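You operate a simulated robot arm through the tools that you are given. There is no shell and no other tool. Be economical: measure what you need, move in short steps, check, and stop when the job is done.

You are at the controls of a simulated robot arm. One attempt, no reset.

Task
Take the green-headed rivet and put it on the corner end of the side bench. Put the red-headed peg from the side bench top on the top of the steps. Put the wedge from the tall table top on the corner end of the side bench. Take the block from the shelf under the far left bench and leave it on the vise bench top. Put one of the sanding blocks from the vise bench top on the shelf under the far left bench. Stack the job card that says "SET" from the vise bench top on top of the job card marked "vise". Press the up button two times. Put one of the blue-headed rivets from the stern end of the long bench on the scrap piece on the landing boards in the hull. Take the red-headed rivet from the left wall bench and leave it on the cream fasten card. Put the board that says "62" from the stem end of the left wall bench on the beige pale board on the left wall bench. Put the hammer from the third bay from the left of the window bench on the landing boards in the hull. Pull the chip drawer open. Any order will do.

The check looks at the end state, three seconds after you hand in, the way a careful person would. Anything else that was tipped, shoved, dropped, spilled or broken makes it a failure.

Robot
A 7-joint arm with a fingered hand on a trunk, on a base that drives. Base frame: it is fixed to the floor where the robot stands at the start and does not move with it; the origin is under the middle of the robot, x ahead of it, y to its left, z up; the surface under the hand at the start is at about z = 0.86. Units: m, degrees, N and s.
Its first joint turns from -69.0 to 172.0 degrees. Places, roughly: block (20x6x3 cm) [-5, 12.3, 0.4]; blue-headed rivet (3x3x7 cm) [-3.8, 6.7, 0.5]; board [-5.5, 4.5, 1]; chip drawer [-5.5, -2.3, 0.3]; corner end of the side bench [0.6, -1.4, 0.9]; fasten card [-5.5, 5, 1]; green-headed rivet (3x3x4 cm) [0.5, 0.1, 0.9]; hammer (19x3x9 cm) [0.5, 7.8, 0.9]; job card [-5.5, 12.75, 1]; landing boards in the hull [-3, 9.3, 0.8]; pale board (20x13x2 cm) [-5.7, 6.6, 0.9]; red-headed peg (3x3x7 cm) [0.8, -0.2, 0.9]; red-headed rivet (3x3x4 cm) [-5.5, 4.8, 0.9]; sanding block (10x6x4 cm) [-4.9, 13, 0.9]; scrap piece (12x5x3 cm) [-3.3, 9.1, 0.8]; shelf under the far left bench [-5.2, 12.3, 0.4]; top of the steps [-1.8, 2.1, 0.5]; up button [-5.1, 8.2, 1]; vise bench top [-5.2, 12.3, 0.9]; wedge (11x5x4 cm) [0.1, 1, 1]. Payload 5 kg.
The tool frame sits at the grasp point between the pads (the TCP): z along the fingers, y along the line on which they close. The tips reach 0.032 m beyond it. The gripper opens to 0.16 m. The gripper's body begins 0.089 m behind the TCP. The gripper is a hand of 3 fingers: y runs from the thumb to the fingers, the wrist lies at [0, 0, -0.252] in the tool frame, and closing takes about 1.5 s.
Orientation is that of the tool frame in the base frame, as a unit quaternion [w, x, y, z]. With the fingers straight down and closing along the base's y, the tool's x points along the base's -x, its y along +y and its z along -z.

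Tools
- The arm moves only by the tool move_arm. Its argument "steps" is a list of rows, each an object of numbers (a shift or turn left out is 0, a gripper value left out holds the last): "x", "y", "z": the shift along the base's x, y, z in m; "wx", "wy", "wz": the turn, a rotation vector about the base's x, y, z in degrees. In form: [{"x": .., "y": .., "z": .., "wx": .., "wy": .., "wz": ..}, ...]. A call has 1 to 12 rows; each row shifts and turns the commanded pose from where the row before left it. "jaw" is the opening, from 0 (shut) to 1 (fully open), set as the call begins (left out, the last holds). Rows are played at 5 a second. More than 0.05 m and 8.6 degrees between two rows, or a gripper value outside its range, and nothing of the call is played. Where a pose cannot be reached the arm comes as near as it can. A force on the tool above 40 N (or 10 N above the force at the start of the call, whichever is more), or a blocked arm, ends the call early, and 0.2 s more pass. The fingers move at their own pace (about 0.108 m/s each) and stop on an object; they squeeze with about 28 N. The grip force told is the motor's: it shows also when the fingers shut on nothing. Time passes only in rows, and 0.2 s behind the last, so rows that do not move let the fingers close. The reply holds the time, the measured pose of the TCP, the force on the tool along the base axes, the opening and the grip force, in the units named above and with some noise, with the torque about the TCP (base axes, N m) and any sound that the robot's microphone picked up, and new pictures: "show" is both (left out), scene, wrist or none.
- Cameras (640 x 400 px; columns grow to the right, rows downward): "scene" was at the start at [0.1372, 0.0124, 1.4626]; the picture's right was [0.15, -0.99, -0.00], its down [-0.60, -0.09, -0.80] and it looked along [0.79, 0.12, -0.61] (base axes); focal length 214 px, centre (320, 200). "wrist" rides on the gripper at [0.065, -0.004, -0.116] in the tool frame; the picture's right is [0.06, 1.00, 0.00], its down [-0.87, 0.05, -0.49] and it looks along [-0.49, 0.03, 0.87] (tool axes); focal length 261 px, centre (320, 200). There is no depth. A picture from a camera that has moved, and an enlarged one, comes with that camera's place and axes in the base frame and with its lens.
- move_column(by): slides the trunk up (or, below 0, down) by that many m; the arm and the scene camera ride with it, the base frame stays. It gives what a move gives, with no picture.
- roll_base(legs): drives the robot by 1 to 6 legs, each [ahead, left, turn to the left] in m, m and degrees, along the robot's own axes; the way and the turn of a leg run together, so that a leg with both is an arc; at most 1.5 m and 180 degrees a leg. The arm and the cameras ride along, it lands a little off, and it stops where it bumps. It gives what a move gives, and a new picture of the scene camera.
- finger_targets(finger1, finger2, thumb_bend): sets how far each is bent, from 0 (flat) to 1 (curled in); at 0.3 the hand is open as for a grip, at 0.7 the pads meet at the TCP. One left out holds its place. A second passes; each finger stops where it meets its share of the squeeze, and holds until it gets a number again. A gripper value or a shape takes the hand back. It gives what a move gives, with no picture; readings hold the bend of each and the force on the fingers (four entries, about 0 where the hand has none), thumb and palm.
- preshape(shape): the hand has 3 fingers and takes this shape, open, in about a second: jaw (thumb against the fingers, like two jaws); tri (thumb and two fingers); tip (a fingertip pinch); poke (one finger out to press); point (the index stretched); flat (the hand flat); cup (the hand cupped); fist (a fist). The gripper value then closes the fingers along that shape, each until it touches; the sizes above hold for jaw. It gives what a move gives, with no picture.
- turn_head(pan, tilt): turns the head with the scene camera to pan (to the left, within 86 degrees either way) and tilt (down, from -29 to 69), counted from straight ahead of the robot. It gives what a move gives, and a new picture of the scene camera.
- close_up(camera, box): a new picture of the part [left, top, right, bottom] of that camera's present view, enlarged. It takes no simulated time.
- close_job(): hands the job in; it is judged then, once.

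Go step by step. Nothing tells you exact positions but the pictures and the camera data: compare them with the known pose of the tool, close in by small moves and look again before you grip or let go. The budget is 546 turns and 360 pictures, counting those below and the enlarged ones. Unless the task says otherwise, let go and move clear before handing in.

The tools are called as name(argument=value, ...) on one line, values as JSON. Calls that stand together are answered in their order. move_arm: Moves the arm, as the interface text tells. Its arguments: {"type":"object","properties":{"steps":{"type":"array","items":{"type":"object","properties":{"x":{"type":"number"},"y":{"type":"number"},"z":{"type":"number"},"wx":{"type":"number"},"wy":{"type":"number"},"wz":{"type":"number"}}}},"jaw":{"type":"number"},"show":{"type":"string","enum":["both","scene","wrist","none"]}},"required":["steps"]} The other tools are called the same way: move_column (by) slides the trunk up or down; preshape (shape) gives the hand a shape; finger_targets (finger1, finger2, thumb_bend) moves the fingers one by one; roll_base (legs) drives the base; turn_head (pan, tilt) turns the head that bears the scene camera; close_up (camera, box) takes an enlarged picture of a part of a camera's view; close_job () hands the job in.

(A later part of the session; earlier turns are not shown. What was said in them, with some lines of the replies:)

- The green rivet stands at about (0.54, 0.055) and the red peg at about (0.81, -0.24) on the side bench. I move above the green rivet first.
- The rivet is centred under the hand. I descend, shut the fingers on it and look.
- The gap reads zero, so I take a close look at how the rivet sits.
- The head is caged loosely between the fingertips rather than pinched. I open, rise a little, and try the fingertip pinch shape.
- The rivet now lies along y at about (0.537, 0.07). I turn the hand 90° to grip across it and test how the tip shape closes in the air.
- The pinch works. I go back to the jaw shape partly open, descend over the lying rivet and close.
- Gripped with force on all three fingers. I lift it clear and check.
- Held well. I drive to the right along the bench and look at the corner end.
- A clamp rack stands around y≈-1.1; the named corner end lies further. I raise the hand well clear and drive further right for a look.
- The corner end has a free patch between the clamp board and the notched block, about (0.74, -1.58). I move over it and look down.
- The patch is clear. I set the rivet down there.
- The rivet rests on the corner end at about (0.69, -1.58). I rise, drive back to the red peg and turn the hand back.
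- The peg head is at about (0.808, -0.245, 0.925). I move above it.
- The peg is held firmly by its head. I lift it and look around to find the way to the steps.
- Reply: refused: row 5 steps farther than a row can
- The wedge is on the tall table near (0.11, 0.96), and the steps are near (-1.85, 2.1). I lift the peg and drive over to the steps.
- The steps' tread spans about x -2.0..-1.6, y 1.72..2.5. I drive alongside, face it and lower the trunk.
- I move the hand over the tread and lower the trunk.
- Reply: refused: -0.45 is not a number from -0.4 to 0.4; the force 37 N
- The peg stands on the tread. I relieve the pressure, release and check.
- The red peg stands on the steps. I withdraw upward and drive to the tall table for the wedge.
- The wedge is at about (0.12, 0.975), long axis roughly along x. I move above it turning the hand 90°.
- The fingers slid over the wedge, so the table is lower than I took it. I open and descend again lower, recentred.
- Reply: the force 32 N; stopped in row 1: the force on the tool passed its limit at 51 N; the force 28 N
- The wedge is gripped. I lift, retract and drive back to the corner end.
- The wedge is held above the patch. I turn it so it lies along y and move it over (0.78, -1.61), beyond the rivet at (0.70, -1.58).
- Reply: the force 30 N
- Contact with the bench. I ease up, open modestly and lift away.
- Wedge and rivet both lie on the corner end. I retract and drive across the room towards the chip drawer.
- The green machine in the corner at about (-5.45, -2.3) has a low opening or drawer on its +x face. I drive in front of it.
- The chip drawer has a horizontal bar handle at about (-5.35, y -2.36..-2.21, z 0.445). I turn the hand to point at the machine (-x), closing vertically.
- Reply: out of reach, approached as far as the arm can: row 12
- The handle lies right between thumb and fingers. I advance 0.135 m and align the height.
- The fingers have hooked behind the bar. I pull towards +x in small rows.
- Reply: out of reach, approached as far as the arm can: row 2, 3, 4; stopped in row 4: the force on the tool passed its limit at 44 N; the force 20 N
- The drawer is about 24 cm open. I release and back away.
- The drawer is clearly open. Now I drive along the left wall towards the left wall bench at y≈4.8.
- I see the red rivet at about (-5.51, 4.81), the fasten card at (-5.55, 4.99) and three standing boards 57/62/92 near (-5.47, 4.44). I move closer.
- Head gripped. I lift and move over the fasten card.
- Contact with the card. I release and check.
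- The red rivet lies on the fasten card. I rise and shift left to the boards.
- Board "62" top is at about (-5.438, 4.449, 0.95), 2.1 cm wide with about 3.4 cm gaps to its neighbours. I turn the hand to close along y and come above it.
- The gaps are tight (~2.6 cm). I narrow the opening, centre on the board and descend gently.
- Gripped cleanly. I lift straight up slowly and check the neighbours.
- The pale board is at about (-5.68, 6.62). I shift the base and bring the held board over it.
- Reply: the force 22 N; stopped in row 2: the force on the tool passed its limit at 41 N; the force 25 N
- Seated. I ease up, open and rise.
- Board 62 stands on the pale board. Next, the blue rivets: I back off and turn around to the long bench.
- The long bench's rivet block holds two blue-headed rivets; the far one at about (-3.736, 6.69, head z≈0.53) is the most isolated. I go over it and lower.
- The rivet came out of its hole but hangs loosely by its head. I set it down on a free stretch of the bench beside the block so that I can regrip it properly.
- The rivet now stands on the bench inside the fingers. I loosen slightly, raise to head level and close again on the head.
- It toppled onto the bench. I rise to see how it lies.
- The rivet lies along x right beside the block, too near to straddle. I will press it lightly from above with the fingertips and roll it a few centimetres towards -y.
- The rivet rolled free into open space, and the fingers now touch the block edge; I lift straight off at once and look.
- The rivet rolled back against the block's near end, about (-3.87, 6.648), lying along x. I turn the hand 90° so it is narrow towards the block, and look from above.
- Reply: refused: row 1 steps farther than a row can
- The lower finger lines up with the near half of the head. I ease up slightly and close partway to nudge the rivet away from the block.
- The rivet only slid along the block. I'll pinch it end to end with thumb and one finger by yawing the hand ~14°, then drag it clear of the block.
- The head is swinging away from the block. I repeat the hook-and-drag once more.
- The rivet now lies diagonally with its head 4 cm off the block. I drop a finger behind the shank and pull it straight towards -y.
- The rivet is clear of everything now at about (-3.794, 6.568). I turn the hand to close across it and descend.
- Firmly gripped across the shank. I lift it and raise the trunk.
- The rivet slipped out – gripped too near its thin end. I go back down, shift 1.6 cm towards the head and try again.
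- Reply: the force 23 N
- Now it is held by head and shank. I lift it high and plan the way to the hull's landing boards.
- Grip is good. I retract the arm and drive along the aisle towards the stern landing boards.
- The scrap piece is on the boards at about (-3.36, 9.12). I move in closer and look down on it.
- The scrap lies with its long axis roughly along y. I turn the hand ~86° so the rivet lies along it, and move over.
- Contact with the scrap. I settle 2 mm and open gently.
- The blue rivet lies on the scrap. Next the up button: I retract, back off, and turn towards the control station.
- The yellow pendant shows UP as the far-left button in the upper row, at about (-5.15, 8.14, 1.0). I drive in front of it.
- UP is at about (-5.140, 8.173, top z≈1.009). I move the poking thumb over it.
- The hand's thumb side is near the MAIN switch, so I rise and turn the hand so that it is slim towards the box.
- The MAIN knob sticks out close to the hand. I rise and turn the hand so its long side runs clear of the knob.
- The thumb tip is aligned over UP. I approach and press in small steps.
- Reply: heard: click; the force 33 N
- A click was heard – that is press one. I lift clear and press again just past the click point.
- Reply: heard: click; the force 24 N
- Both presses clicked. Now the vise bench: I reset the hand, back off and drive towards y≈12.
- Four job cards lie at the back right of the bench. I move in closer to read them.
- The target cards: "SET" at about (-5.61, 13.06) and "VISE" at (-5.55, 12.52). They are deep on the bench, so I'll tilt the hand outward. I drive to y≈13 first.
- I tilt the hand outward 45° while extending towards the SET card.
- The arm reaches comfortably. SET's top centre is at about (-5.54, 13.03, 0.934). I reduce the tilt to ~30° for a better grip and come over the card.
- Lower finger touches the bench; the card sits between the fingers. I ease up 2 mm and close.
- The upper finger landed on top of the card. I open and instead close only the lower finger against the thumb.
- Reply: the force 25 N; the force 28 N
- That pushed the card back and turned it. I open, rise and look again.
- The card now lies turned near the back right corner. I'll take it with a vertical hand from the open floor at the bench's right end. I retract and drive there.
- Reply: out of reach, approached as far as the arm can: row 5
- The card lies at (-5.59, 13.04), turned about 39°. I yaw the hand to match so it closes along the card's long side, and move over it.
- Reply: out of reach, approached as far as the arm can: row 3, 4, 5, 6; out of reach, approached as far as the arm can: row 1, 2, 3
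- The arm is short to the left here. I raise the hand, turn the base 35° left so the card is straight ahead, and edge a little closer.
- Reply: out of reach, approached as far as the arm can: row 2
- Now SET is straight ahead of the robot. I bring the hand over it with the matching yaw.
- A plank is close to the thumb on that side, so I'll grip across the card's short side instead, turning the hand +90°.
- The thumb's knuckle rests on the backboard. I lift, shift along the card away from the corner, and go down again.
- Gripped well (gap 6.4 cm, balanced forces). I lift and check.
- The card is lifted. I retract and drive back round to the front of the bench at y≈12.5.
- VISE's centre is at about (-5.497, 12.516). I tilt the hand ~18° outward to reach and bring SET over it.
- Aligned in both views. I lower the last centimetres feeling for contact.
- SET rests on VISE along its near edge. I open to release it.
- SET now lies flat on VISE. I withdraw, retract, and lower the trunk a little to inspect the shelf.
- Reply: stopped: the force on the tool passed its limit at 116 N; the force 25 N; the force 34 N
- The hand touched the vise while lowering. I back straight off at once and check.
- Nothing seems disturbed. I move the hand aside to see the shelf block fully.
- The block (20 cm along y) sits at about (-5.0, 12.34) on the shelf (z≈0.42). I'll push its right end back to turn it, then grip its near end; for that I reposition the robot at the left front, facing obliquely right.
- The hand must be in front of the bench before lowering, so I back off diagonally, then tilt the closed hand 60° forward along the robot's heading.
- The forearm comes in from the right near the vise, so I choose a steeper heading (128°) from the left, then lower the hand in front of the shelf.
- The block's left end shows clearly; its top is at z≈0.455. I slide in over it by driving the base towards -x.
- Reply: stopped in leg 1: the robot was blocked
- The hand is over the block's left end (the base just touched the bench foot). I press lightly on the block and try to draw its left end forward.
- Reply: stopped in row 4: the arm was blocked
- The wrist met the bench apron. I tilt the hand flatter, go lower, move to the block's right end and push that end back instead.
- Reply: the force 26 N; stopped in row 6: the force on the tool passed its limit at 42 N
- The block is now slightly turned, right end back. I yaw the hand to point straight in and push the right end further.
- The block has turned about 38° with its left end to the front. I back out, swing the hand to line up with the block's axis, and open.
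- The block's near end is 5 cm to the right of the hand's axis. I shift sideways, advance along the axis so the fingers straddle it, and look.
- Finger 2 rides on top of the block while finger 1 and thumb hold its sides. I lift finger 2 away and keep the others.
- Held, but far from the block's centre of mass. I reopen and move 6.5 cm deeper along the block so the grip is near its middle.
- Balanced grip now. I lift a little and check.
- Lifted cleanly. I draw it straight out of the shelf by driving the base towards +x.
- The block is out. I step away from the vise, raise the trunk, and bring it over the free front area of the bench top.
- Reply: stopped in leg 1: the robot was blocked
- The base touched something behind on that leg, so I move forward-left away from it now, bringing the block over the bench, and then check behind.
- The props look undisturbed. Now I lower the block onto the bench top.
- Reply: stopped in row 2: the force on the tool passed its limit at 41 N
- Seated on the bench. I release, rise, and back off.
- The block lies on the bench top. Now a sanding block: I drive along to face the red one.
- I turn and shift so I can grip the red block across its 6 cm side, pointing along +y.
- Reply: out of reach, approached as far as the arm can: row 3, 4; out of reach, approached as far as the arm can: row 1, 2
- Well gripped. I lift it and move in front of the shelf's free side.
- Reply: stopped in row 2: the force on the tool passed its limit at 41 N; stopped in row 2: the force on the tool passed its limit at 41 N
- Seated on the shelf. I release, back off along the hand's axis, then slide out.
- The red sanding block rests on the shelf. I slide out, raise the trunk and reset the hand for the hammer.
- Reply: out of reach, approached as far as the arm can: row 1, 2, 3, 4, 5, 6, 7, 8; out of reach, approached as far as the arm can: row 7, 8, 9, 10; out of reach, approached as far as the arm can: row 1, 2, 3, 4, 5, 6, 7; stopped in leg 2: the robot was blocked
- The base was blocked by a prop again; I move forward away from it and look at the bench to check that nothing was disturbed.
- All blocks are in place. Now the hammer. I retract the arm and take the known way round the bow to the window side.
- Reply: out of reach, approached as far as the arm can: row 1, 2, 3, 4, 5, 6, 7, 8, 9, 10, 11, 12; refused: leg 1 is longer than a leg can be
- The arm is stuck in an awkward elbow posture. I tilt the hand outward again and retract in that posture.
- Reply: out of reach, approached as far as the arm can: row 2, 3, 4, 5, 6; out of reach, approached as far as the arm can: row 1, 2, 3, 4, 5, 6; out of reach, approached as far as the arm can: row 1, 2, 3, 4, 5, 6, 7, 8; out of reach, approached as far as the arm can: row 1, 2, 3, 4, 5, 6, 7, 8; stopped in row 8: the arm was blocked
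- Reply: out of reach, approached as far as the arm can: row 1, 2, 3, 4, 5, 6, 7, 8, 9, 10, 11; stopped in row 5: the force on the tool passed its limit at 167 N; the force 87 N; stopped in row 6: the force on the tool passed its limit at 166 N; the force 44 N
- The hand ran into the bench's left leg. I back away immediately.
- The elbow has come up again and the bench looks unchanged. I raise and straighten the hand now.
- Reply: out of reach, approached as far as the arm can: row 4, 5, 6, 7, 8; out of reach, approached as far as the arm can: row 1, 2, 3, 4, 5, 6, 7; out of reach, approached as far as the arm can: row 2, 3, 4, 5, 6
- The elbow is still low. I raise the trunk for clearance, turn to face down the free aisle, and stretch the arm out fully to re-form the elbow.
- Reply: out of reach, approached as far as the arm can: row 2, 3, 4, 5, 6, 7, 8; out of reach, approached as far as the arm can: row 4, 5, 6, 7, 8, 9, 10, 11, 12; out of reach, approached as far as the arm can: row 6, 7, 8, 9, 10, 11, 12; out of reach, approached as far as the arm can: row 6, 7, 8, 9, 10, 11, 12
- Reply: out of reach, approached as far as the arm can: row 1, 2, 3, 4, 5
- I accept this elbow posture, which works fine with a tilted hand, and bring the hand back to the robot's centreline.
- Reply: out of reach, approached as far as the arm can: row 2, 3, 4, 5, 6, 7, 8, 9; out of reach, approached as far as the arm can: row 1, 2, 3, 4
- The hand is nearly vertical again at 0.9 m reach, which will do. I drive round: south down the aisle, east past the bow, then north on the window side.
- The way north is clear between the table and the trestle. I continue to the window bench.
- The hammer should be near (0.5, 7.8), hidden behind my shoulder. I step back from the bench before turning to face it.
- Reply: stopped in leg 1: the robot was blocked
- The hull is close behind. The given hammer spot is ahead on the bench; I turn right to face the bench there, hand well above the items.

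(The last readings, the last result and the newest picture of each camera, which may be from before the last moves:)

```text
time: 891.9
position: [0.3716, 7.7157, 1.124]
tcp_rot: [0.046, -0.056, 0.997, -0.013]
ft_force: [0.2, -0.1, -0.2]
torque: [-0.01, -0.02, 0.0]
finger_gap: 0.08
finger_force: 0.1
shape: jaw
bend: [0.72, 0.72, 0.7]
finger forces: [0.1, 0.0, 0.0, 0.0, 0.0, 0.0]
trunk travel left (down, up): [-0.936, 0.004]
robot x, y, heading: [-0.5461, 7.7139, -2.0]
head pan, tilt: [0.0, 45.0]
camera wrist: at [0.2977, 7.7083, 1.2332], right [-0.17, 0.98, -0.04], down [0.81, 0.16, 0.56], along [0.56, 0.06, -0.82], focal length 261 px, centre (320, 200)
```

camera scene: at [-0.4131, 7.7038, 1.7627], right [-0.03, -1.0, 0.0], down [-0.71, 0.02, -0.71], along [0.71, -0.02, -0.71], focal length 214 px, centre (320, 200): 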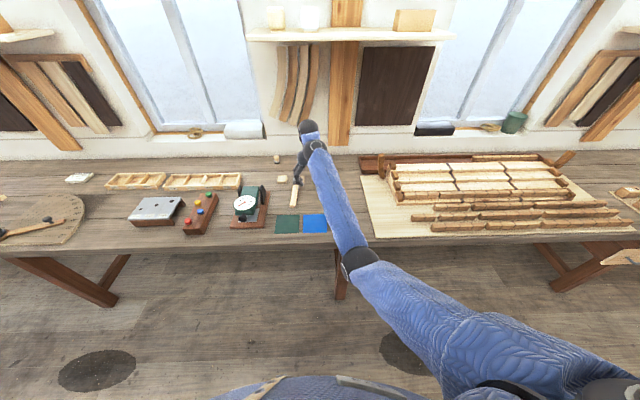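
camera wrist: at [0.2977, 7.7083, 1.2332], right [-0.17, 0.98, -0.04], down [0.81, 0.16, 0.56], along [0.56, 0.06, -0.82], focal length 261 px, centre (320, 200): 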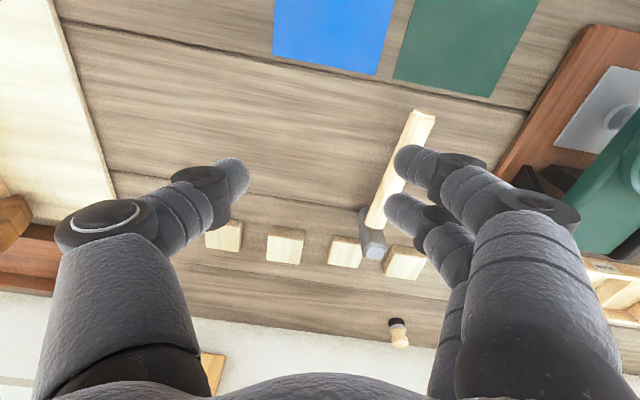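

The hammer lies along x at y≈7.84, head away from me near x≈0.6. I shift the base so the hand is over the handle close to the head, then lower by the trunk.

roll_base(legs=[[0.15, 0.122, 2]])

move_column(by=-0.12)

move_arm(steps=[{}], show="wrist")

```text
time: 893.5
position: [0.5253, 7.8697, 1.1235]
tcp_rot: [0.044, -0.074, 0.996, -0.015]
ft_force: [0.7, 0.0, -0.4]
torque: [-0.01, 0.01, 0.0]
finger_gap: 0.0801
finger_force: 0.0
shape: jaw
bend: [0.72, 0.72, 0.7]
finger forces: [0.1, 0.0, 0.1, 0.1, 0.1, 0.1]
trunk travel left (down, up): [-0.936, 0.004]
robot x, y, heading: [-0.3909, 7.8291, 0.3]
head pan, tilt: [0.0, 45.0]
camera scene: at [-0.2577, 7.8292, 1.7626], right [0.0, -1.0, 0.0], down [-0.71, 0.0, -0.71], along [0.71, 0.0, -0.71], focal length 214 px, centre (320, 200)
```

scene: 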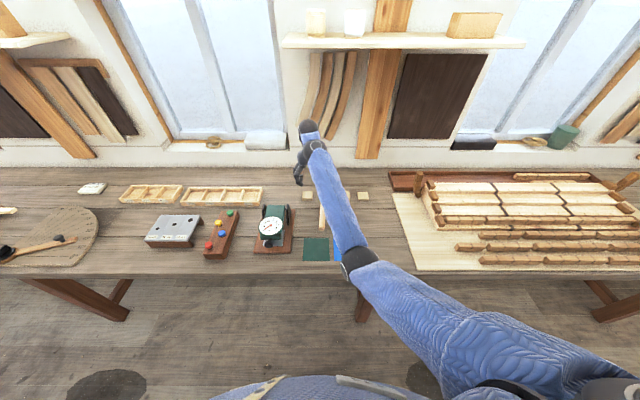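

```text
time: 894.8
position: [0.5259, 7.871, 1.0172]
tcp_rot: [0.053, -0.074, 0.996, -0.011]
ft_force: [-6.6, -1.4, 27.0]
torque: [-1.66, 0.14, -0.43]
finger_gap: 0.0808
finger_force: 0.1
shape: jaw
bend: [0.72, 0.72, 0.7]
finger forces: [0.1, 0.0, 0.1, 0.0, 27.1, 0.0]
trunk travel left (down, up): [-0.82, 0.12]
robot x, y, heading: [-0.3918, 7.8264, 0.2]
head pan, tilt: [0.0, 45.0]
stopped: the force on the tool passed its limit at 45 N (the readings are from after the stop); the commanded pose is now the measured one
```

```text
time: 895.2
position: [0.5262, 7.8707, 1.0178]
tcp_rot: [0.051, -0.075, 0.996, -0.013]
ft_force: [-8.3, 0.4, 29.2]
torque: [-1.77, 0.07, -0.47]
finger_gap: 0.0806
finger_force: 0.1
shape: jaw
bend: [0.72, 0.72, 0.7]
finger forces: [0.0, 0.0, 0.0, 0.0, 29.2, 0.0]
trunk travel left (down, up): [-0.82, 0.12]
robot x, y, heading: [-0.3909, 7.8327, 0.0]
head pan, tilt: [0.0, 45.0]
camera wrist: at [0.4504, 7.8597, 1.1256], right [-0.21, 0.98, -0.04], down [0.79, 0.19, 0.58], along [0.57, 0.09, -0.82], focal length 261 px, centre (320, 200)
```

wrist: 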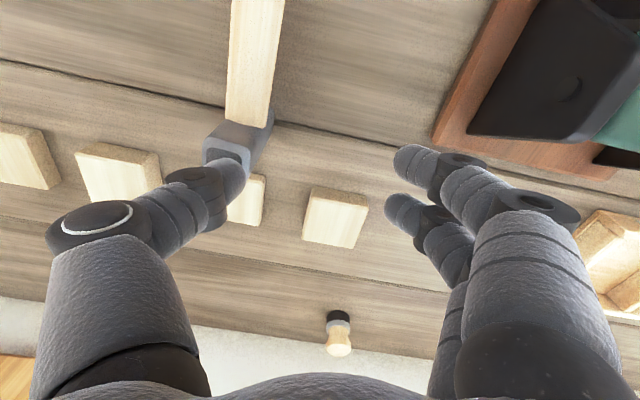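

The thumb touched the top of the hammer head, so the hammer sits higher (head upright, top z≈0.985) at y≈7.82. I rise, shift back and right, and look again.

move_column(by=0.08)

roll_base(legs=[[-0.055, -0.045, 0]])

move_arm(steps=[{}], show="wrist")

```text
time: 896.4
position: [0.5258, 7.8696, 1.0936]
tcp_rot: [0.05, -0.074, 0.996, -0.014]
ft_force: [0.4, 0.1, -0.5]
torque: [0.03, 0.03, 0.0]
finger_gap: 0.0802
finger_force: 0.0
shape: jaw
bend: [0.72, 0.72, 0.7]
finger forces: [0.1, 0.1, 0.1, 0.0, 0.0, 0.1]
trunk travel left (down, up): [-0.9, 0.04]
robot x, y, heading: [-0.3918, 7.831, 0.2]
head pan, tilt: [0.0, 45.0]
```

```text
time: 897.4
position: [0.4705, 7.8229, 1.0953]
tcp_rot: [0.051, -0.073, 0.996, -0.013]
ft_force: [-0.3, 0.8, 0.4]
torque: [0.05, -0.04, 0.0]
finger_gap: 0.0799
finger_force: 0.0
shape: jaw
bend: [0.72, 0.72, 0.7]
finger forces: [0.0, 0.1, 0.0, 0.0, 0.0, 0.1]
trunk travel left (down, up): [-0.9, 0.04]
robot x, y, heading: [-0.4454, 7.7778, -0.0]
head pan, tilt: [0.0, 45.0]
camera scene: at [-0.3171, 7.7812, 1.7266], right [0.0, -1.0, 0.0], down [-0.71, 0.0, -0.71], along [0.71, 0.0, -0.71], focal length 214 px, centre (320, 200)
```

scene: 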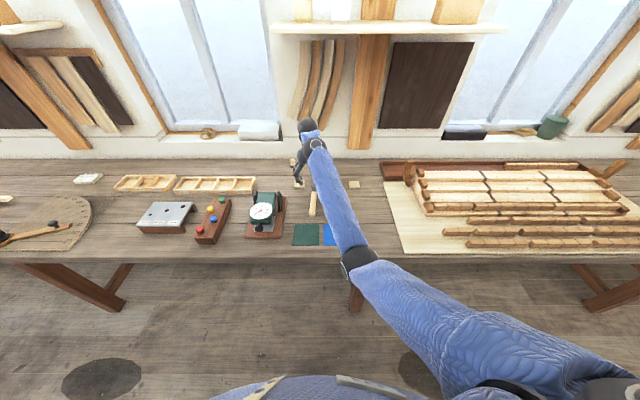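

```text
time: 897.8
position: [0.4716, 7.8265, 1.0929]
tcp_rot: [0.05, -0.074, 0.996, -0.013]
ft_force: [0.5, 0.3, -0.4]
torque: [0.03, 0.04, -0.03]
finger_gap: 0.0802
finger_force: 0.0
shape: jaw
bend: [0.72, 0.72, 0.7]
finger forces: [0.0, 0.0, 0.0, 0.1, 0.0, 0.1]
trunk travel left (down, up): [-0.9, 0.04]
robot x, y, heading: [-0.4459, 7.7826, -0.3]
head pan, tilt: [0.0, 45.0]
camera wrist: at [0.3978, 7.8147, 1.2014], right [-0.21, 0.98, -0.04], down [0.8, 0.19, 0.57], along [0.57, 0.09, -0.82], focal length 261 px, centre (320, 200)
```

wrist: 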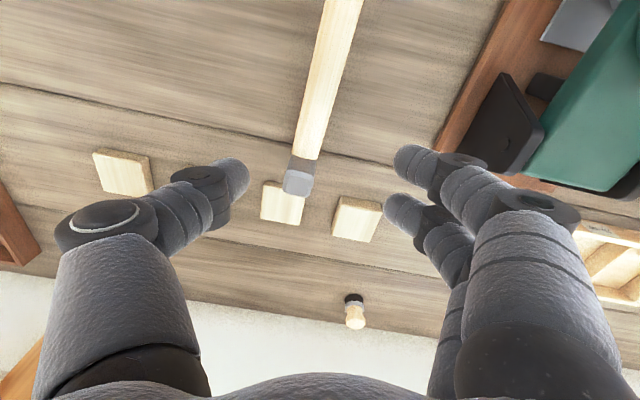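

The handle runs along x at y≈7.815 below the hand. I correct 1 cm and lower over it.

move_arm(steps=[{"y": -0.011}, {}], show="none")

move_column(by=-0.11)

move_arm(steps=[{"z": -0.015}, {}], show="wrist")

```text
time: 898.4
position: [0.47, 7.8121, 1.0928]
tcp_rot: [0.053, -0.074, 0.996, -0.013]
ft_force: [-0.1, 0.6, 0.3]
torque: [0.0, 0.0, 0.02]
finger_gap: 0.08
finger_force: 0.1
shape: jaw
bend: [0.72, 0.72, 0.7]
finger forces: [0.0, 0.0, 0.0, 0.0, 0.1, 0.0]
trunk travel left (down, up): [-0.9, 0.04]
robot x, y, heading: [-0.4448, 7.7849, 0.1]
head pan, tilt: [0.0, 45.0]
```

```text
time: 899.8
position: [0.4707, 7.8133, 0.9828]
tcp_rot: [0.052, -0.073, 0.996, -0.013]
ft_force: [0.5, 0.5, -0.2]
torque: [0.01, 0.01, 0.03]
finger_gap: 0.08
finger_force: 0.1
shape: jaw
bend: [0.72, 0.72, 0.7]
finger forces: [0.1, 0.1, 0.0, 0.0, 0.0, 0.1]
trunk travel left (down, up): [-0.79, 0.15]
robot x, y, heading: [-0.4507, 7.7845, 0.2]
head pan, tilt: [0.0, 45.0]
```

```text
time: 900.4
position: [0.4703, 7.8128, 0.9687]
tcp_rot: [0.053, -0.074, 0.996, -0.013]
ft_force: [0.4, -0.1, 0.4]
torque: [0.03, 0.0, -0.01]
finger_gap: 0.0802
finger_force: 0.1
shape: jaw
bend: [0.72, 0.72, 0.7]
finger forces: [0.1, 0.0, 0.1, 0.0, 0.1, 0.0]
trunk travel left (down, up): [-0.79, 0.15]
robot x, y, heading: [-0.4452, 7.7824, -0.0]
head pan, tilt: [0.0, 45.0]
camera wrist: at [0.3964, 7.8025, 1.077], right [-0.21, 0.98, -0.04], down [0.8, 0.19, 0.58], along [0.57, 0.09, -0.82], focal length 261 px, centre (320, 200)
```

wrist: 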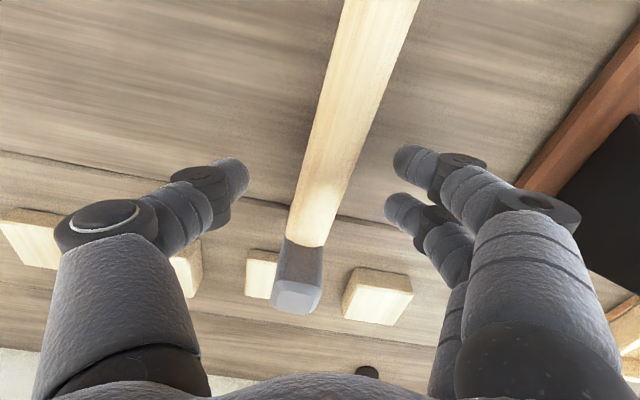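

move_arm(steps=[{"z": -0.004}, {}, {}, {}, {}, {}], jaw=0, show="none")

move_arm(steps=[{}], show="wrist")

```text
time: 901.8
position: [0.4708, 7.8144, 0.963]
tcp_rot: [0.051, -0.074, 0.996, -0.013]
ft_force: [-0.6, -0.9, 0.3]
torque: [0.03, 0.0, -0.06]
finger_gap: 0.0184
finger_force: 27.9
shape: jaw
bend: [0.73, 0.72, 0.7]
finger forces: [11.7, 12.3, 0.0, 0.0, 24.7, 0.0]
trunk travel left (down, up): [-0.79, 0.15]
robot x, y, heading: [-0.4501, 7.7846, -0.1]
head pan, tilt: [0.0, 45.0]
```

```text
time: 902.2
position: [0.4714, 7.8133, 0.9633]
tcp_rot: [0.052, -0.074, 0.996, -0.012]
ft_force: [0.2, -1.4, -0.1]
torque: [0.0, 0.04, -0.04]
finger_gap: 0.0183
finger_force: 27.6
shape: jaw
bend: [0.73, 0.72, 0.7]
finger forces: [11.7, 12.3, 0.0, 0.0, 24.8, 0.1]
trunk travel left (down, up): [-0.79, 0.15]
robot x, y, heading: [-0.4475, 7.7812, -0.2]
head pan, tilt: [0.0, 45.0]
camera wrist: at [0.3967, 7.8025, 1.0719], right [-0.21, 0.98, -0.04], down [0.8, 0.19, 0.58], along [0.57, 0.09, -0.82], focal length 261 px, centre (320, 200)
```

wrist: 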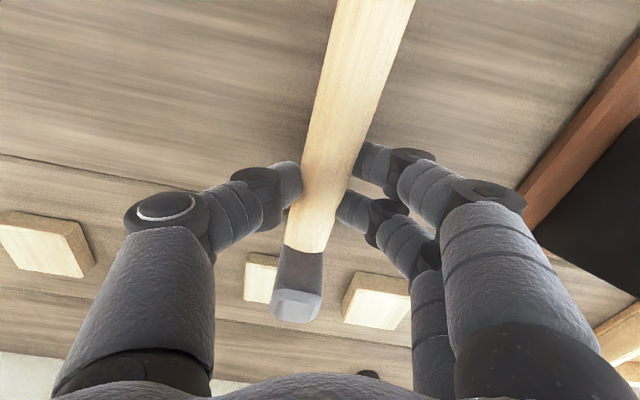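

Firm grip. I lift with the trunk and start the way back, turning to face south.

move_column(by=0.148)

roll_base(legs=[[-0.09, 0, 0], [0, 0, -90]])

```text
time: 904.0
position: [0.4714, 7.8136, 1.112]
tcp_rot: [0.052, -0.074, 0.996, -0.012]
ft_force: [-0.5, 0.3, -6.3]
torque: [-0.01, 0.31, -0.06]
finger_gap: 0.018
finger_force: 27.2
shape: jaw
bend: [0.73, 0.71, 0.7]
finger forces: [13.0, 10.9, 0.1, 0.1, 23.7, 0.1]
trunk travel left (down, up): [-0.938, 0.002]
robot x, y, heading: [-0.4449, 7.7847, -0.0]
head pan, tilt: [0.0, 45.0]
```

```text
time: 907.5
position: [0.0111, 7.0296, 1.1059]
tcp_rot: [0.035, 0.392, 0.919, -0.033]
ft_force: [-1.1, -0.3, -5.8]
torque: [0.32, 0.15, -0.01]
finger_gap: 0.0178
finger_force: 28.0
shape: jaw
bend: [0.74, 0.71, 0.7]
finger forces: [12.6, 12.2, 0.0, 0.0, 24.5, 0.1]
trunk travel left (down, up): [-0.938, 0.002]
robot x, y, heading: [-0.5504, 7.7643, -54.7]
head pan, tilt: [0.0, 45.0]
stopped in leg 2: the robot was blocked; the commanded pose is now the measured one
camera scene: at [-0.4598, 7.6466, 1.7638], right [-0.82, -0.58, 0.0], down [-0.41, 0.58, -0.7], along [0.4, -0.57, -0.71], focal length 214 px, centre (320, 200)
```

scene: 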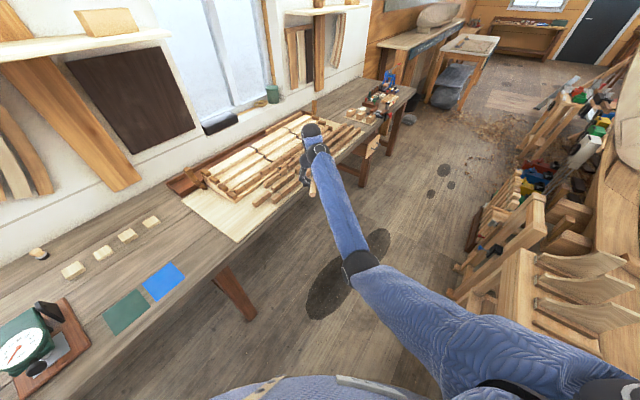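

The robot's side touched the hull while turning. I shift slightly towards the bench and finish the turn.

roll_base(legs=[[0.07, 0.1, 0], [0, 0, -35]])

```text
time: 908.3
position: [0.0246, 7.0402, 1.108]
tcp_rot: [0.037, 0.386, 0.921, -0.034]
ft_force: [0.3, 0.8, -5.3]
torque: [0.24, 0.18, 0.04]
finger_gap: 0.0179
finger_force: 27.9
shape: jaw
bend: [0.74, 0.71, 0.7]
finger forces: [12.8, 11.9, 0.0, 0.1, 24.5, 0.0]
trunk travel left (down, up): [-0.938, 0.002]
robot x, y, heading: [-0.5423, 7.7665, -54.0]
head pan, tilt: [0.0, 45.0]
stopped in leg 1: the robot was blocked; the commanded pose is now the measured one
camera scene: at [-0.4581, 7.6525, 1.7636], right [-0.81, -0.59, 0.0], down [-0.42, 0.57, -0.7], along [0.41, -0.57, -0.71], focal length 214 px, centre (320, 200)
```

scene: 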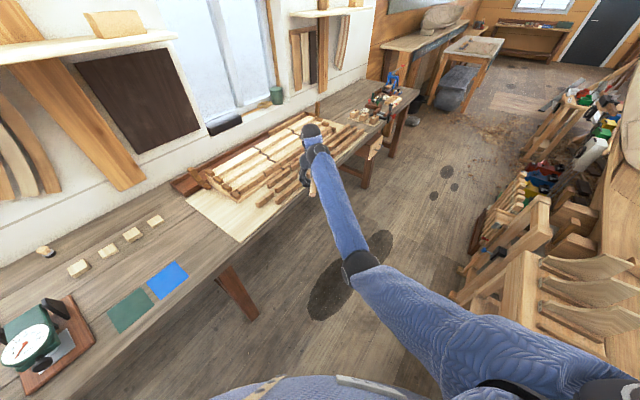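

roll_base(legs=[[0, 0, 25], [0.1, 0.06, 0]])

```text
time: 910.8
position: [0.39, 7.3514, 1.1118]
tcp_rot: [0.047, 0.177, 0.983, -0.025]
ft_force: [0.0, 0.1, -6.3]
torque: [0.14, 0.32, 0.03]
finger_gap: 0.018
finger_force: 28.4
shape: jaw
bend: [0.74, 0.71, 0.7]
finger forces: [12.7, 12.1, 0.0, 0.1, 24.3, 0.0]
trunk travel left (down, up): [-0.938, 0.002]
robot x, y, heading: [-0.4244, 7.7708, -28.8]
head pan, tilt: [0.0, 45.0]
camera scene: at [-0.3089, 7.7048, 1.7643], right [-0.49, -0.87, 0.0], down [-0.62, 0.34, -0.71], along [0.62, -0.34, -0.71], focal length 214 px, centre (320, 200)
```

scene: 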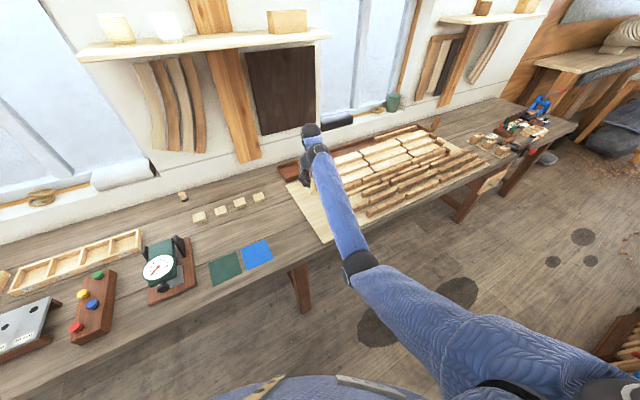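

roll_base(legs=[[0.11, 0.06, 0], [0, 0, -61]])

```text
time: 914.7
position: [-0.2852, 6.8542, 1.1122]
tcp_rot: [0.027, 0.657, 0.752, -0.046]
ft_force: [0.8, 0.0, -6.3]
torque: [0.29, 0.01, -0.02]
finger_gap: 0.0177
finger_force: 27.5
shape: jaw
bend: [0.74, 0.71, 0.7]
finger forces: [12.5, 12.5, 0.1, 0.0, 24.4, 0.1]
trunk travel left (down, up): [-0.938, 0.002]
robot x, y, heading: [-0.3027, 7.7688, -91.0]
head pan, tilt: [0.0, 45.0]
camera scene: at [-0.3037, 7.6367, 1.7643], right [-1.0, 0.01, 0.0], down [0.01, 0.71, -0.71], along [-0.01, -0.71, -0.71], focal length 214 px, centre (320, 200)
```

scene: 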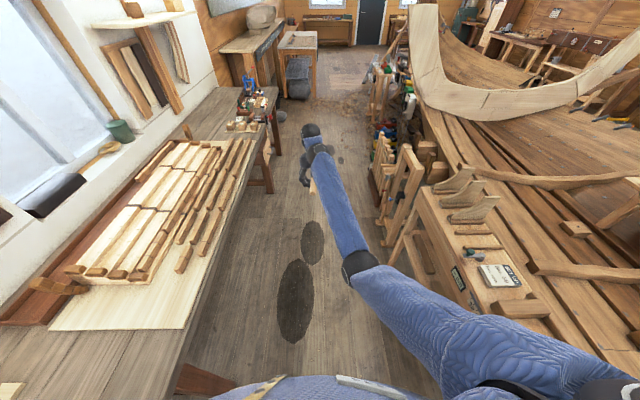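

Now facing south with the hammer. I drive back down the window aisle and turn west at the bow.

roll_base(legs=[[1.3, -0.05, 1], [1.45, -0.15, 0], [1.45, -0.2, 0], [1.4, -0.1, 0], [1.45, 0, 0], [0, 0, -90]])

```text
time: 952.4
position: [-1.7249, 0.6777, 1.1119]
tcp_rot: [-0.014, 0.997, 0.054, -0.05]
ft_force: [-0.3, 0.1, -5.3]
torque: [-0.01, -0.31, 0.04]
finger_gap: 0.0177
finger_force: 28.1
shape: jaw
bend: [0.74, 0.71, 0.7]
finger forces: [12.6, 12.6, 0.0, 0.0, 24.7, 0.0]
trunk travel left (down, up): [-0.938, 0.002]
robot x, y, heading: [-0.8117, 0.6679, 177.7]
head pan, tilt: [0.0, 45.0]
camera scene: at [-0.94, 0.676, 1.7643], right [0.04, 1.0, 0.0], down [0.71, -0.03, -0.71], along [-0.71, 0.03, -0.71], focal length 214 px, centre (320, 200)
```

scene: 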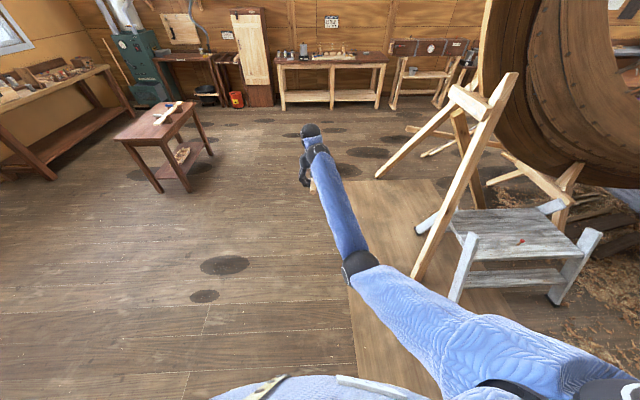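

roll_base(legs=[[1.5, 0, 0], [1.5, 0, 0], [0.3, 0, 0], [0, 0, -87.7], [1.4, 0.2, 0], [1.45, 0.15, 0]])

roll_base(legs=[[1.5, 0, 0], [1.5, 0, 0], [1.5, 0, 0], [1.1, 0, 0]])

```text
time: 985.6
position: [-4.5233, 4.6558, 1.113]
tcp_rot: [-0.045, 0.765, -0.642, -0.028]
ft_force: [0.3, 0.0, -6.0]
torque: [-0.3, -0.02, 0.0]
finger_gap: 0.0176
finger_force: 27.3
shape: jaw
bend: [0.74, 0.71, 0.7]
finger forces: [12.6, 12.6, 0.1, 0.0, 24.7, 0.0]
trunk travel left (down, up): [-0.938, 0.002]
robot x, y, heading: [-4.4709, 3.7438, 91.2]
head pan, tilt: [0.0, 45.0]
camera scene: at [-4.4716, 3.8745, 1.7643], right [1.0, 0.03, 0.0], down [0.02, -0.71, -0.71], along [-0.02, 0.71, -0.71], focal length 214 px, centre (320, 200)
```

scene: 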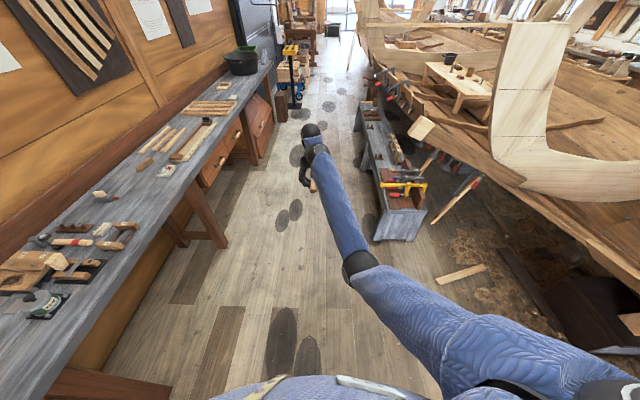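

```text
time: 1012.1
position: [-4.4919, 10.2201, 1.1116]
tcp_rot: [-0.045, 0.754, -0.655, -0.027]
ft_force: [-0.1, -0.4, -6.8]
torque: [-0.31, -0.02, -0.02]
finger_gap: 0.0179
finger_force: 28.0
shape: jaw
bend: [0.74, 0.71, 0.7]
finger forces: [12.6, 12.5, 0.1, 0.0, 24.7, 0.0]
trunk travel left (down, up): [-0.938, 0.002]
robot x, y, heading: [-4.4706, 9.3039, 89.7]
head pan, tilt: [0.0, 45.0]
camera scene: at [-4.4666, 9.4378, 1.7643], right [1.0, -0.01, 0.0], down [-0.01, -0.71, -0.71], along [0.01, 0.71, -0.71], focal length 214 px, centre (320, 200)
```

scene: 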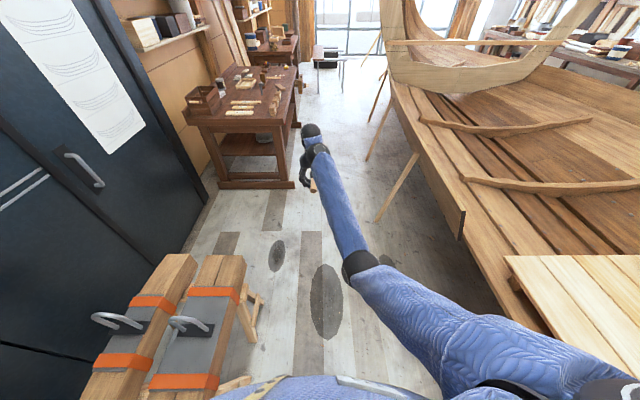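

At the landing. I turn to face the hull and move in over the boards.

roll_base(legs=[[0, 0, -90], [0.33, 0.07, 0]])

move_arm(steps=[{}], show="wrist")

```text
time: 1018.2
position: [-3.222, 9.3626, 1.1117]
tcp_rot: [0.05, -0.057, 0.997, -0.013]
ft_force: [0.2, -0.2, -6.7]
torque: [0.0, 0.34, -0.03]
finger_gap: 0.0177
finger_force: 28.3
shape: jaw
bend: [0.74, 0.71, 0.7]
finger forces: [12.6, 12.5, 0.1, 0.1, 24.8, 0.0]
trunk travel left (down, up): [-0.938, 0.002]
robot x, y, heading: [-4.137, 9.3635, -1.9]
head pan, tilt: [0.0, 45.0]
camera scene: at [-4.0031, 9.3589, 1.7642], right [-0.04, -1.0, 0.0], down [-0.71, 0.02, -0.71], along [0.71, -0.02, -0.71], focal length 214 px, centre (320, 200)
```

scene: 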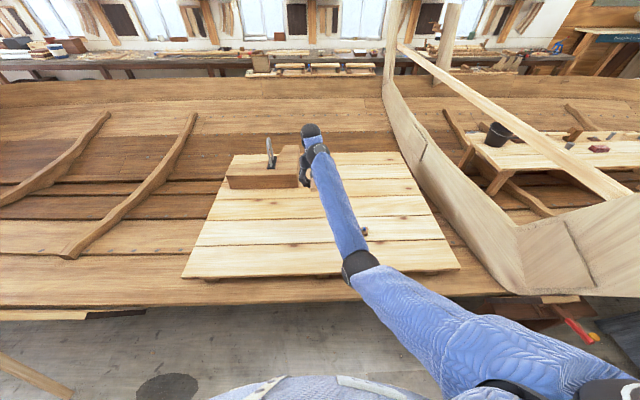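

```text
time: 1018.6
position: [-3.2237, 9.3619, 1.1128]
tcp_rot: [0.051, -0.058, 0.997, -0.014]
ft_force: [0.0, 0.1, -6.0]
torque: [-0.04, 0.31, 0.01]
finger_gap: 0.018
finger_force: 27.7
shape: jaw
bend: [0.74, 0.71, 0.7]
finger forces: [12.9, 12.6, 0.1, 0.1, 24.7, 0.1]
trunk travel left (down, up): [-0.938, 0.002]
robot x, y, heading: [-4.1387, 9.3624, -1.8]
head pan, tilt: [0.0, 45.0]
camera wrist: at [-3.2978, 9.3538, 1.2203], right [-0.17, 0.98, -0.04], down [0.8, 0.16, 0.57], along [0.57, 0.07, -0.82], focal length 261 px, centre (320, 200)
```

wrist: 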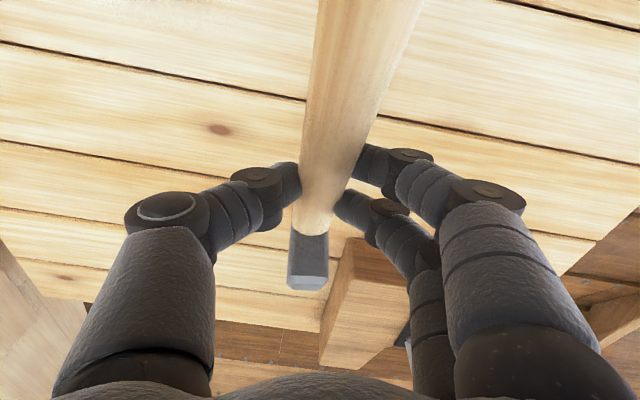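

The spot is clear of the scrap and the block. I lower with the trunk, then feel for contact.

move_column(by=-0.2)

move_arm(steps=[{"z": -0.02}, {}], show="both")

```text
time: 1020.8
position: [-3.2221, 9.3623, 0.912]
tcp_rot: [0.05, -0.057, 0.997, -0.014]
ft_force: [-0.1, 0.6, -6.1]
torque: [0.0, 0.29, -0.04]
finger_gap: 0.0179
finger_force: 27.8
shape: jaw
bend: [0.74, 0.71, 0.7]
finger forces: [12.7, 12.5, 0.0, 0.0, 24.7, 0.0]
trunk travel left (down, up): [-0.738, 0.202]
robot x, y, heading: [-4.1419, 9.3627, -1.9]
head pan, tilt: [0.0, 45.0]
```

```text
time: 1021.4
position: [-3.2232, 9.3611, 0.8931]
tcp_rot: [0.05, -0.056, 0.997, -0.014]
ft_force: [0.4, 0.4, -6.6]
torque: [0.01, 0.33, 0.01]
finger_gap: 0.0179
finger_force: 28.1
shape: jaw
bend: [0.74, 0.71, 0.7]
finger forces: [12.8, 12.6, 0.1, 0.0, 24.6, 0.0]
trunk travel left (down, up): [-0.738, 0.202]
robot x, y, heading: [-4.1335, 9.3608, -2.0]
head pan, tilt: [0.0, 45.0]
camera scene: at [-4.0041, 9.3587, 1.5643], right [-0.03, -1.0, 0.0], down [-0.71, 0.02, -0.71], along [0.71, -0.02, -0.71], focal length 214 px, centre (320, 200)
camera wrist: at [-3.2969, 9.3539, 0.9999], right [-0.17, 0.98, -0.04], down [0.8, 0.16, 0.57], along [0.57, 0.07, -0.82], focal length 261 px, centre (320, 200)
```

scene: 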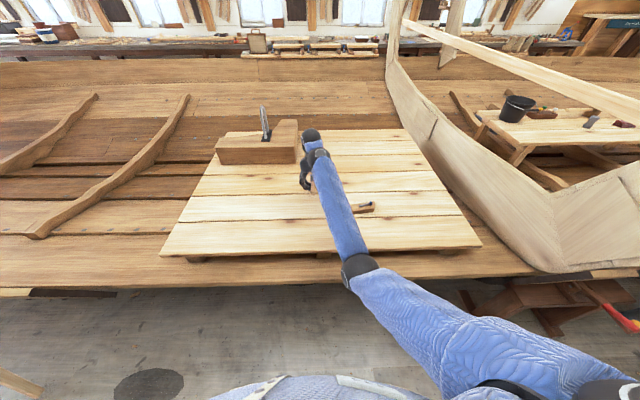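
wrist: 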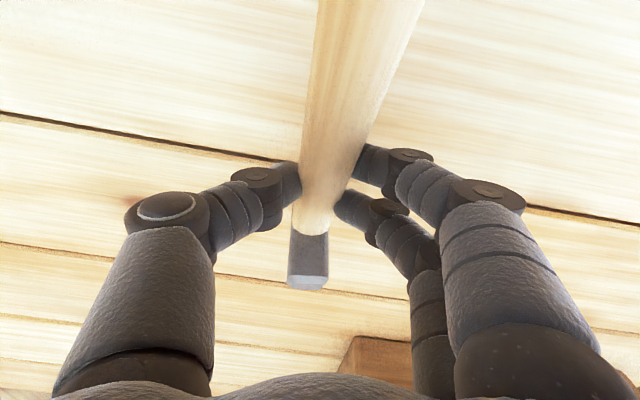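

move_arm(steps=[{"z": -0.012}, {"z": -0.008}, {}], show="none")

move_arm(steps=[{"z": -0.008}, {}], show="none")

move_arm(steps=[{"z": -0.006}, {}], show="none")

move_arm(steps=[{"z": -0.006}, {}], show="none")

```text
time: 1022.2
position: [-3.2228, 9.362, 0.8732]
tcp_rot: [0.052, -0.057, 0.997, -0.014]
ft_force: [-3.1, -0.6, 6.3]
torque: [0.02, -0.13, -0.01]
finger_gap: 0.0184
finger_force: 28.1
shape: jaw
bend: [0.74, 0.72, 0.7]
finger forces: [11.4, 16.0, 0.1, 0.1, 28.8, 0.0]
trunk travel left (down, up): [-0.738, 0.202]
robot x, y, heading: [-4.1381, 9.3588, -2.0]
head pan, tilt: [0.0, 45.0]
```

```text
time: 1022.8
position: [-3.2233, 9.3605, 0.8647]
tcp_rot: [0.051, -0.057, 0.997, -0.014]
ft_force: [-5.1, -0.8, 8.4]
torque: [0.06, -0.34, -0.04]
finger_gap: 0.0189
finger_force: 28.2
shape: jaw
bend: [0.73, 0.73, 0.7]
finger forces: [10.5, 18.6, 0.0, 0.0, 30.8, 0.0]
trunk travel left (down, up): [-0.738, 0.202]
robot x, y, heading: [-4.1388, 9.3621, -1.8]
head pan, tilt: [0.0, 45.0]
```

```text
time: 1023.4
position: [-3.2226, 9.3626, 0.8576]
tcp_rot: [0.051, -0.058, 0.997, -0.014]
ft_force: [-4.6, -0.5, 7.4]
torque: [0.11, -0.4, 0.0]
finger_gap: 0.0186
finger_force: 28.2
shape: jaw
bend: [0.73, 0.73, 0.7]
finger forces: [9.8, 19.5, 0.0, 0.0, 30.0, 0.0]
trunk travel left (down, up): [-0.738, 0.202]
robot x, y, heading: [-4.1384, 9.3634, -2.2]
head pan, tilt: [0.0, 45.0]
```

```text
time: 1024.0
position: [-3.2231, 9.3621, 0.8523]
tcp_rot: [0.051, -0.057, 0.997, -0.013]
ft_force: [-5.4, -0.9, 10.0]
torque: [0.1, -0.4, 0.0]
finger_gap: 0.0188
finger_force: 28.0
shape: jaw
bend: [0.73, 0.73, 0.7]
finger forces: [9.6, 19.9, 0.0, 0.0, 30.0, 0.1]
trunk travel left (down, up): [-0.738, 0.202]
robot x, y, heading: [-4.1359, 9.3631, -2.2]
head pan, tilt: [0.0, 45.0]
```

The hammer is down at its natural height. I release and rise.

move_arm(steps=[{"z": -0.002}, {}, {}, {}], jaw=0.35, show="wrist")

```text
time: 1025.0
position: [-3.2223, 9.3611, 0.8514]
tcp_rot: [0.051, -0.058, 0.997, -0.014]
ft_force: [0.3, 0.4, -0.6]
torque: [0.0, -0.03, -0.01]
finger_gap: 0.0556
finger_force: 0.1
shape: jaw
bend: [0.73, 0.73, 0.7]
finger forces: [0.0, 0.0, 0.0, 0.0, 0.1, 0.0]
trunk travel left (down, up): [-0.738, 0.202]
robot x, y, heading: [-4.1405, 9.3645, -1.6]
head pan, tilt: [0.0, 45.0]
camera wrist: at [-3.2974, 9.3531, 0.9582], right [-0.17, 0.98, -0.04], down [0.8, 0.16, 0.57], along [0.57, 0.07, -0.82], focal length 261 px, centre (320, 200)
```

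wrist: 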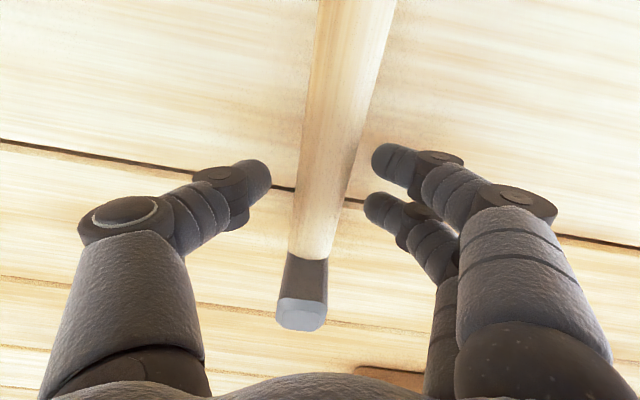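

It stands by itself on the boards. I rise straight up and back away.

move_column(by=0.2)

roll_base(legs=[[-0.3, 0, 0]])

close_up(camera="scene", box=[180, 60, 480, 240])

```text
time: 1027.2
position: [-3.2226, 9.3617, 1.0495]
tcp_rot: [0.051, -0.058, 0.997, -0.015]
ft_force: [0.5, -0.1, -0.1]
torque: [-0.03, 0.01, 0.03]
finger_gap: 0.0554
finger_force: 0.0
shape: jaw
bend: [0.73, 0.73, 0.7]
finger forces: [0.0, 0.1, 0.0, 0.1, 0.0, 0.0]
trunk travel left (down, up): [-0.938, 0.002]
robot x, y, heading: [-4.1342, 9.3576, -1.9]
head pan, tilt: [0.0, 45.0]
```

```text
time: 1029.2
position: [-3.522, 9.3767, 1.0506]
tcp_rot: [0.052, -0.06, 0.997, -0.013]
ft_force: [0.0, 0.5, 0.8]
torque: [0.02, 0.0, 0.0]
finger_gap: 0.0556
finger_force: 0.0
shape: jaw
bend: [0.73, 0.73, 0.7]
finger forces: [0.1, 0.1, 0.0, 0.1, 0.0, 0.1]
trunk travel left (down, up): [-0.938, 0.002]
robot x, y, heading: [-4.436, 9.3738, -1.8]
head pan, tilt: [0.0, 45.0]
camera scene: at [-4.3037, 9.369, 1.7644], right [-0.03, -1.0, 0.0], down [-0.71, 0.02, -0.71], along [0.71, -0.02, -0.71], focal length 214 px, centre (320, 200)
```

scene: 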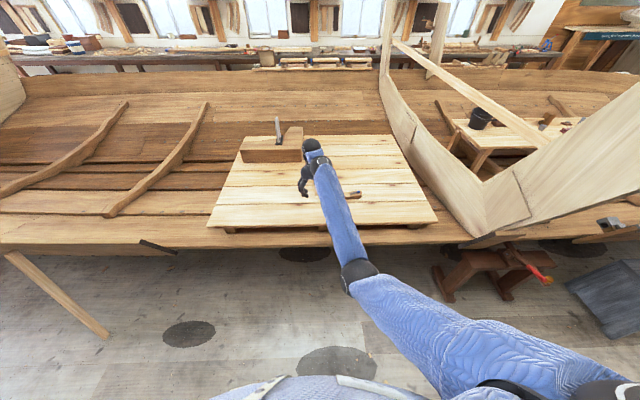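

```text
2.13 times, centred on (330, 150) of scene
camera zoom: at [-4.3037, 9.369, 1.7644], right [-0.03, -1.0, 0.0], down [-0.71, 0.02, -0.71], along [0.71, -0.02, -0.71], focal length 458 px, centre (299, 307)
```

zoom: 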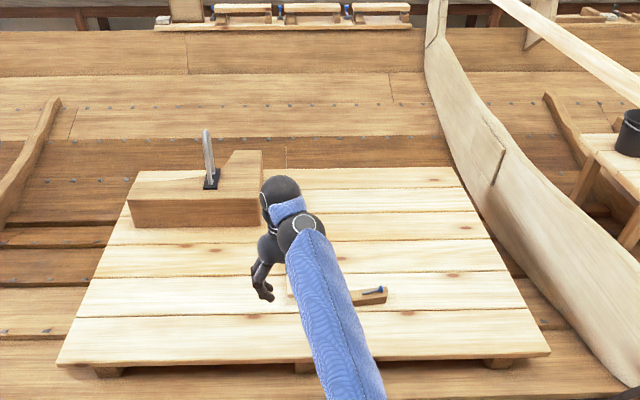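

Each of the twelve steps is done, the hand is empty and clear, and I am handing in.

close_job()

```text
The job is handed in.
```

All twelve steps are done and I've handed the job in. I don't have the check's result.

These may matter to a strict check:

- **Rivets:** The green rivet and the red-headed rivet both tipped over and lie flat, the green one on the corner end of the side bench and the red one on the fasten card. The blue-headed rivet fell over and rolled on the long bench before I got it lying on the scrap piece.
- **Rivet block on the long bench:** The fingers pressed on its edge while I was freeing the blue rivet. It looked unmoved afterwards.
- **Job cards:** Two cards mention a vise, "VISE" (Block 59) and "VISE JOB" (Block 57). I stacked "SET" on "VISE". Before that, my first grip had pushed "SET" back and turned it.
- **Bumps:** The hand hit the vise and the left leg of the vise bench. The thumb pressed down on the hammer head. The base touched the foot of the vise bench, something behind it near the hull (probably a prop) and the hull side. I saw nothing moved in the pictures I took afterwards.
- **Red peg:** In my last distant view of the steps it was still on top, but I couldn't tell whether it is standing or lying.
- **Hammer:** It was standing on its head on the landing boards when I let go. My last picture didn't show it, because the hand was in the way.
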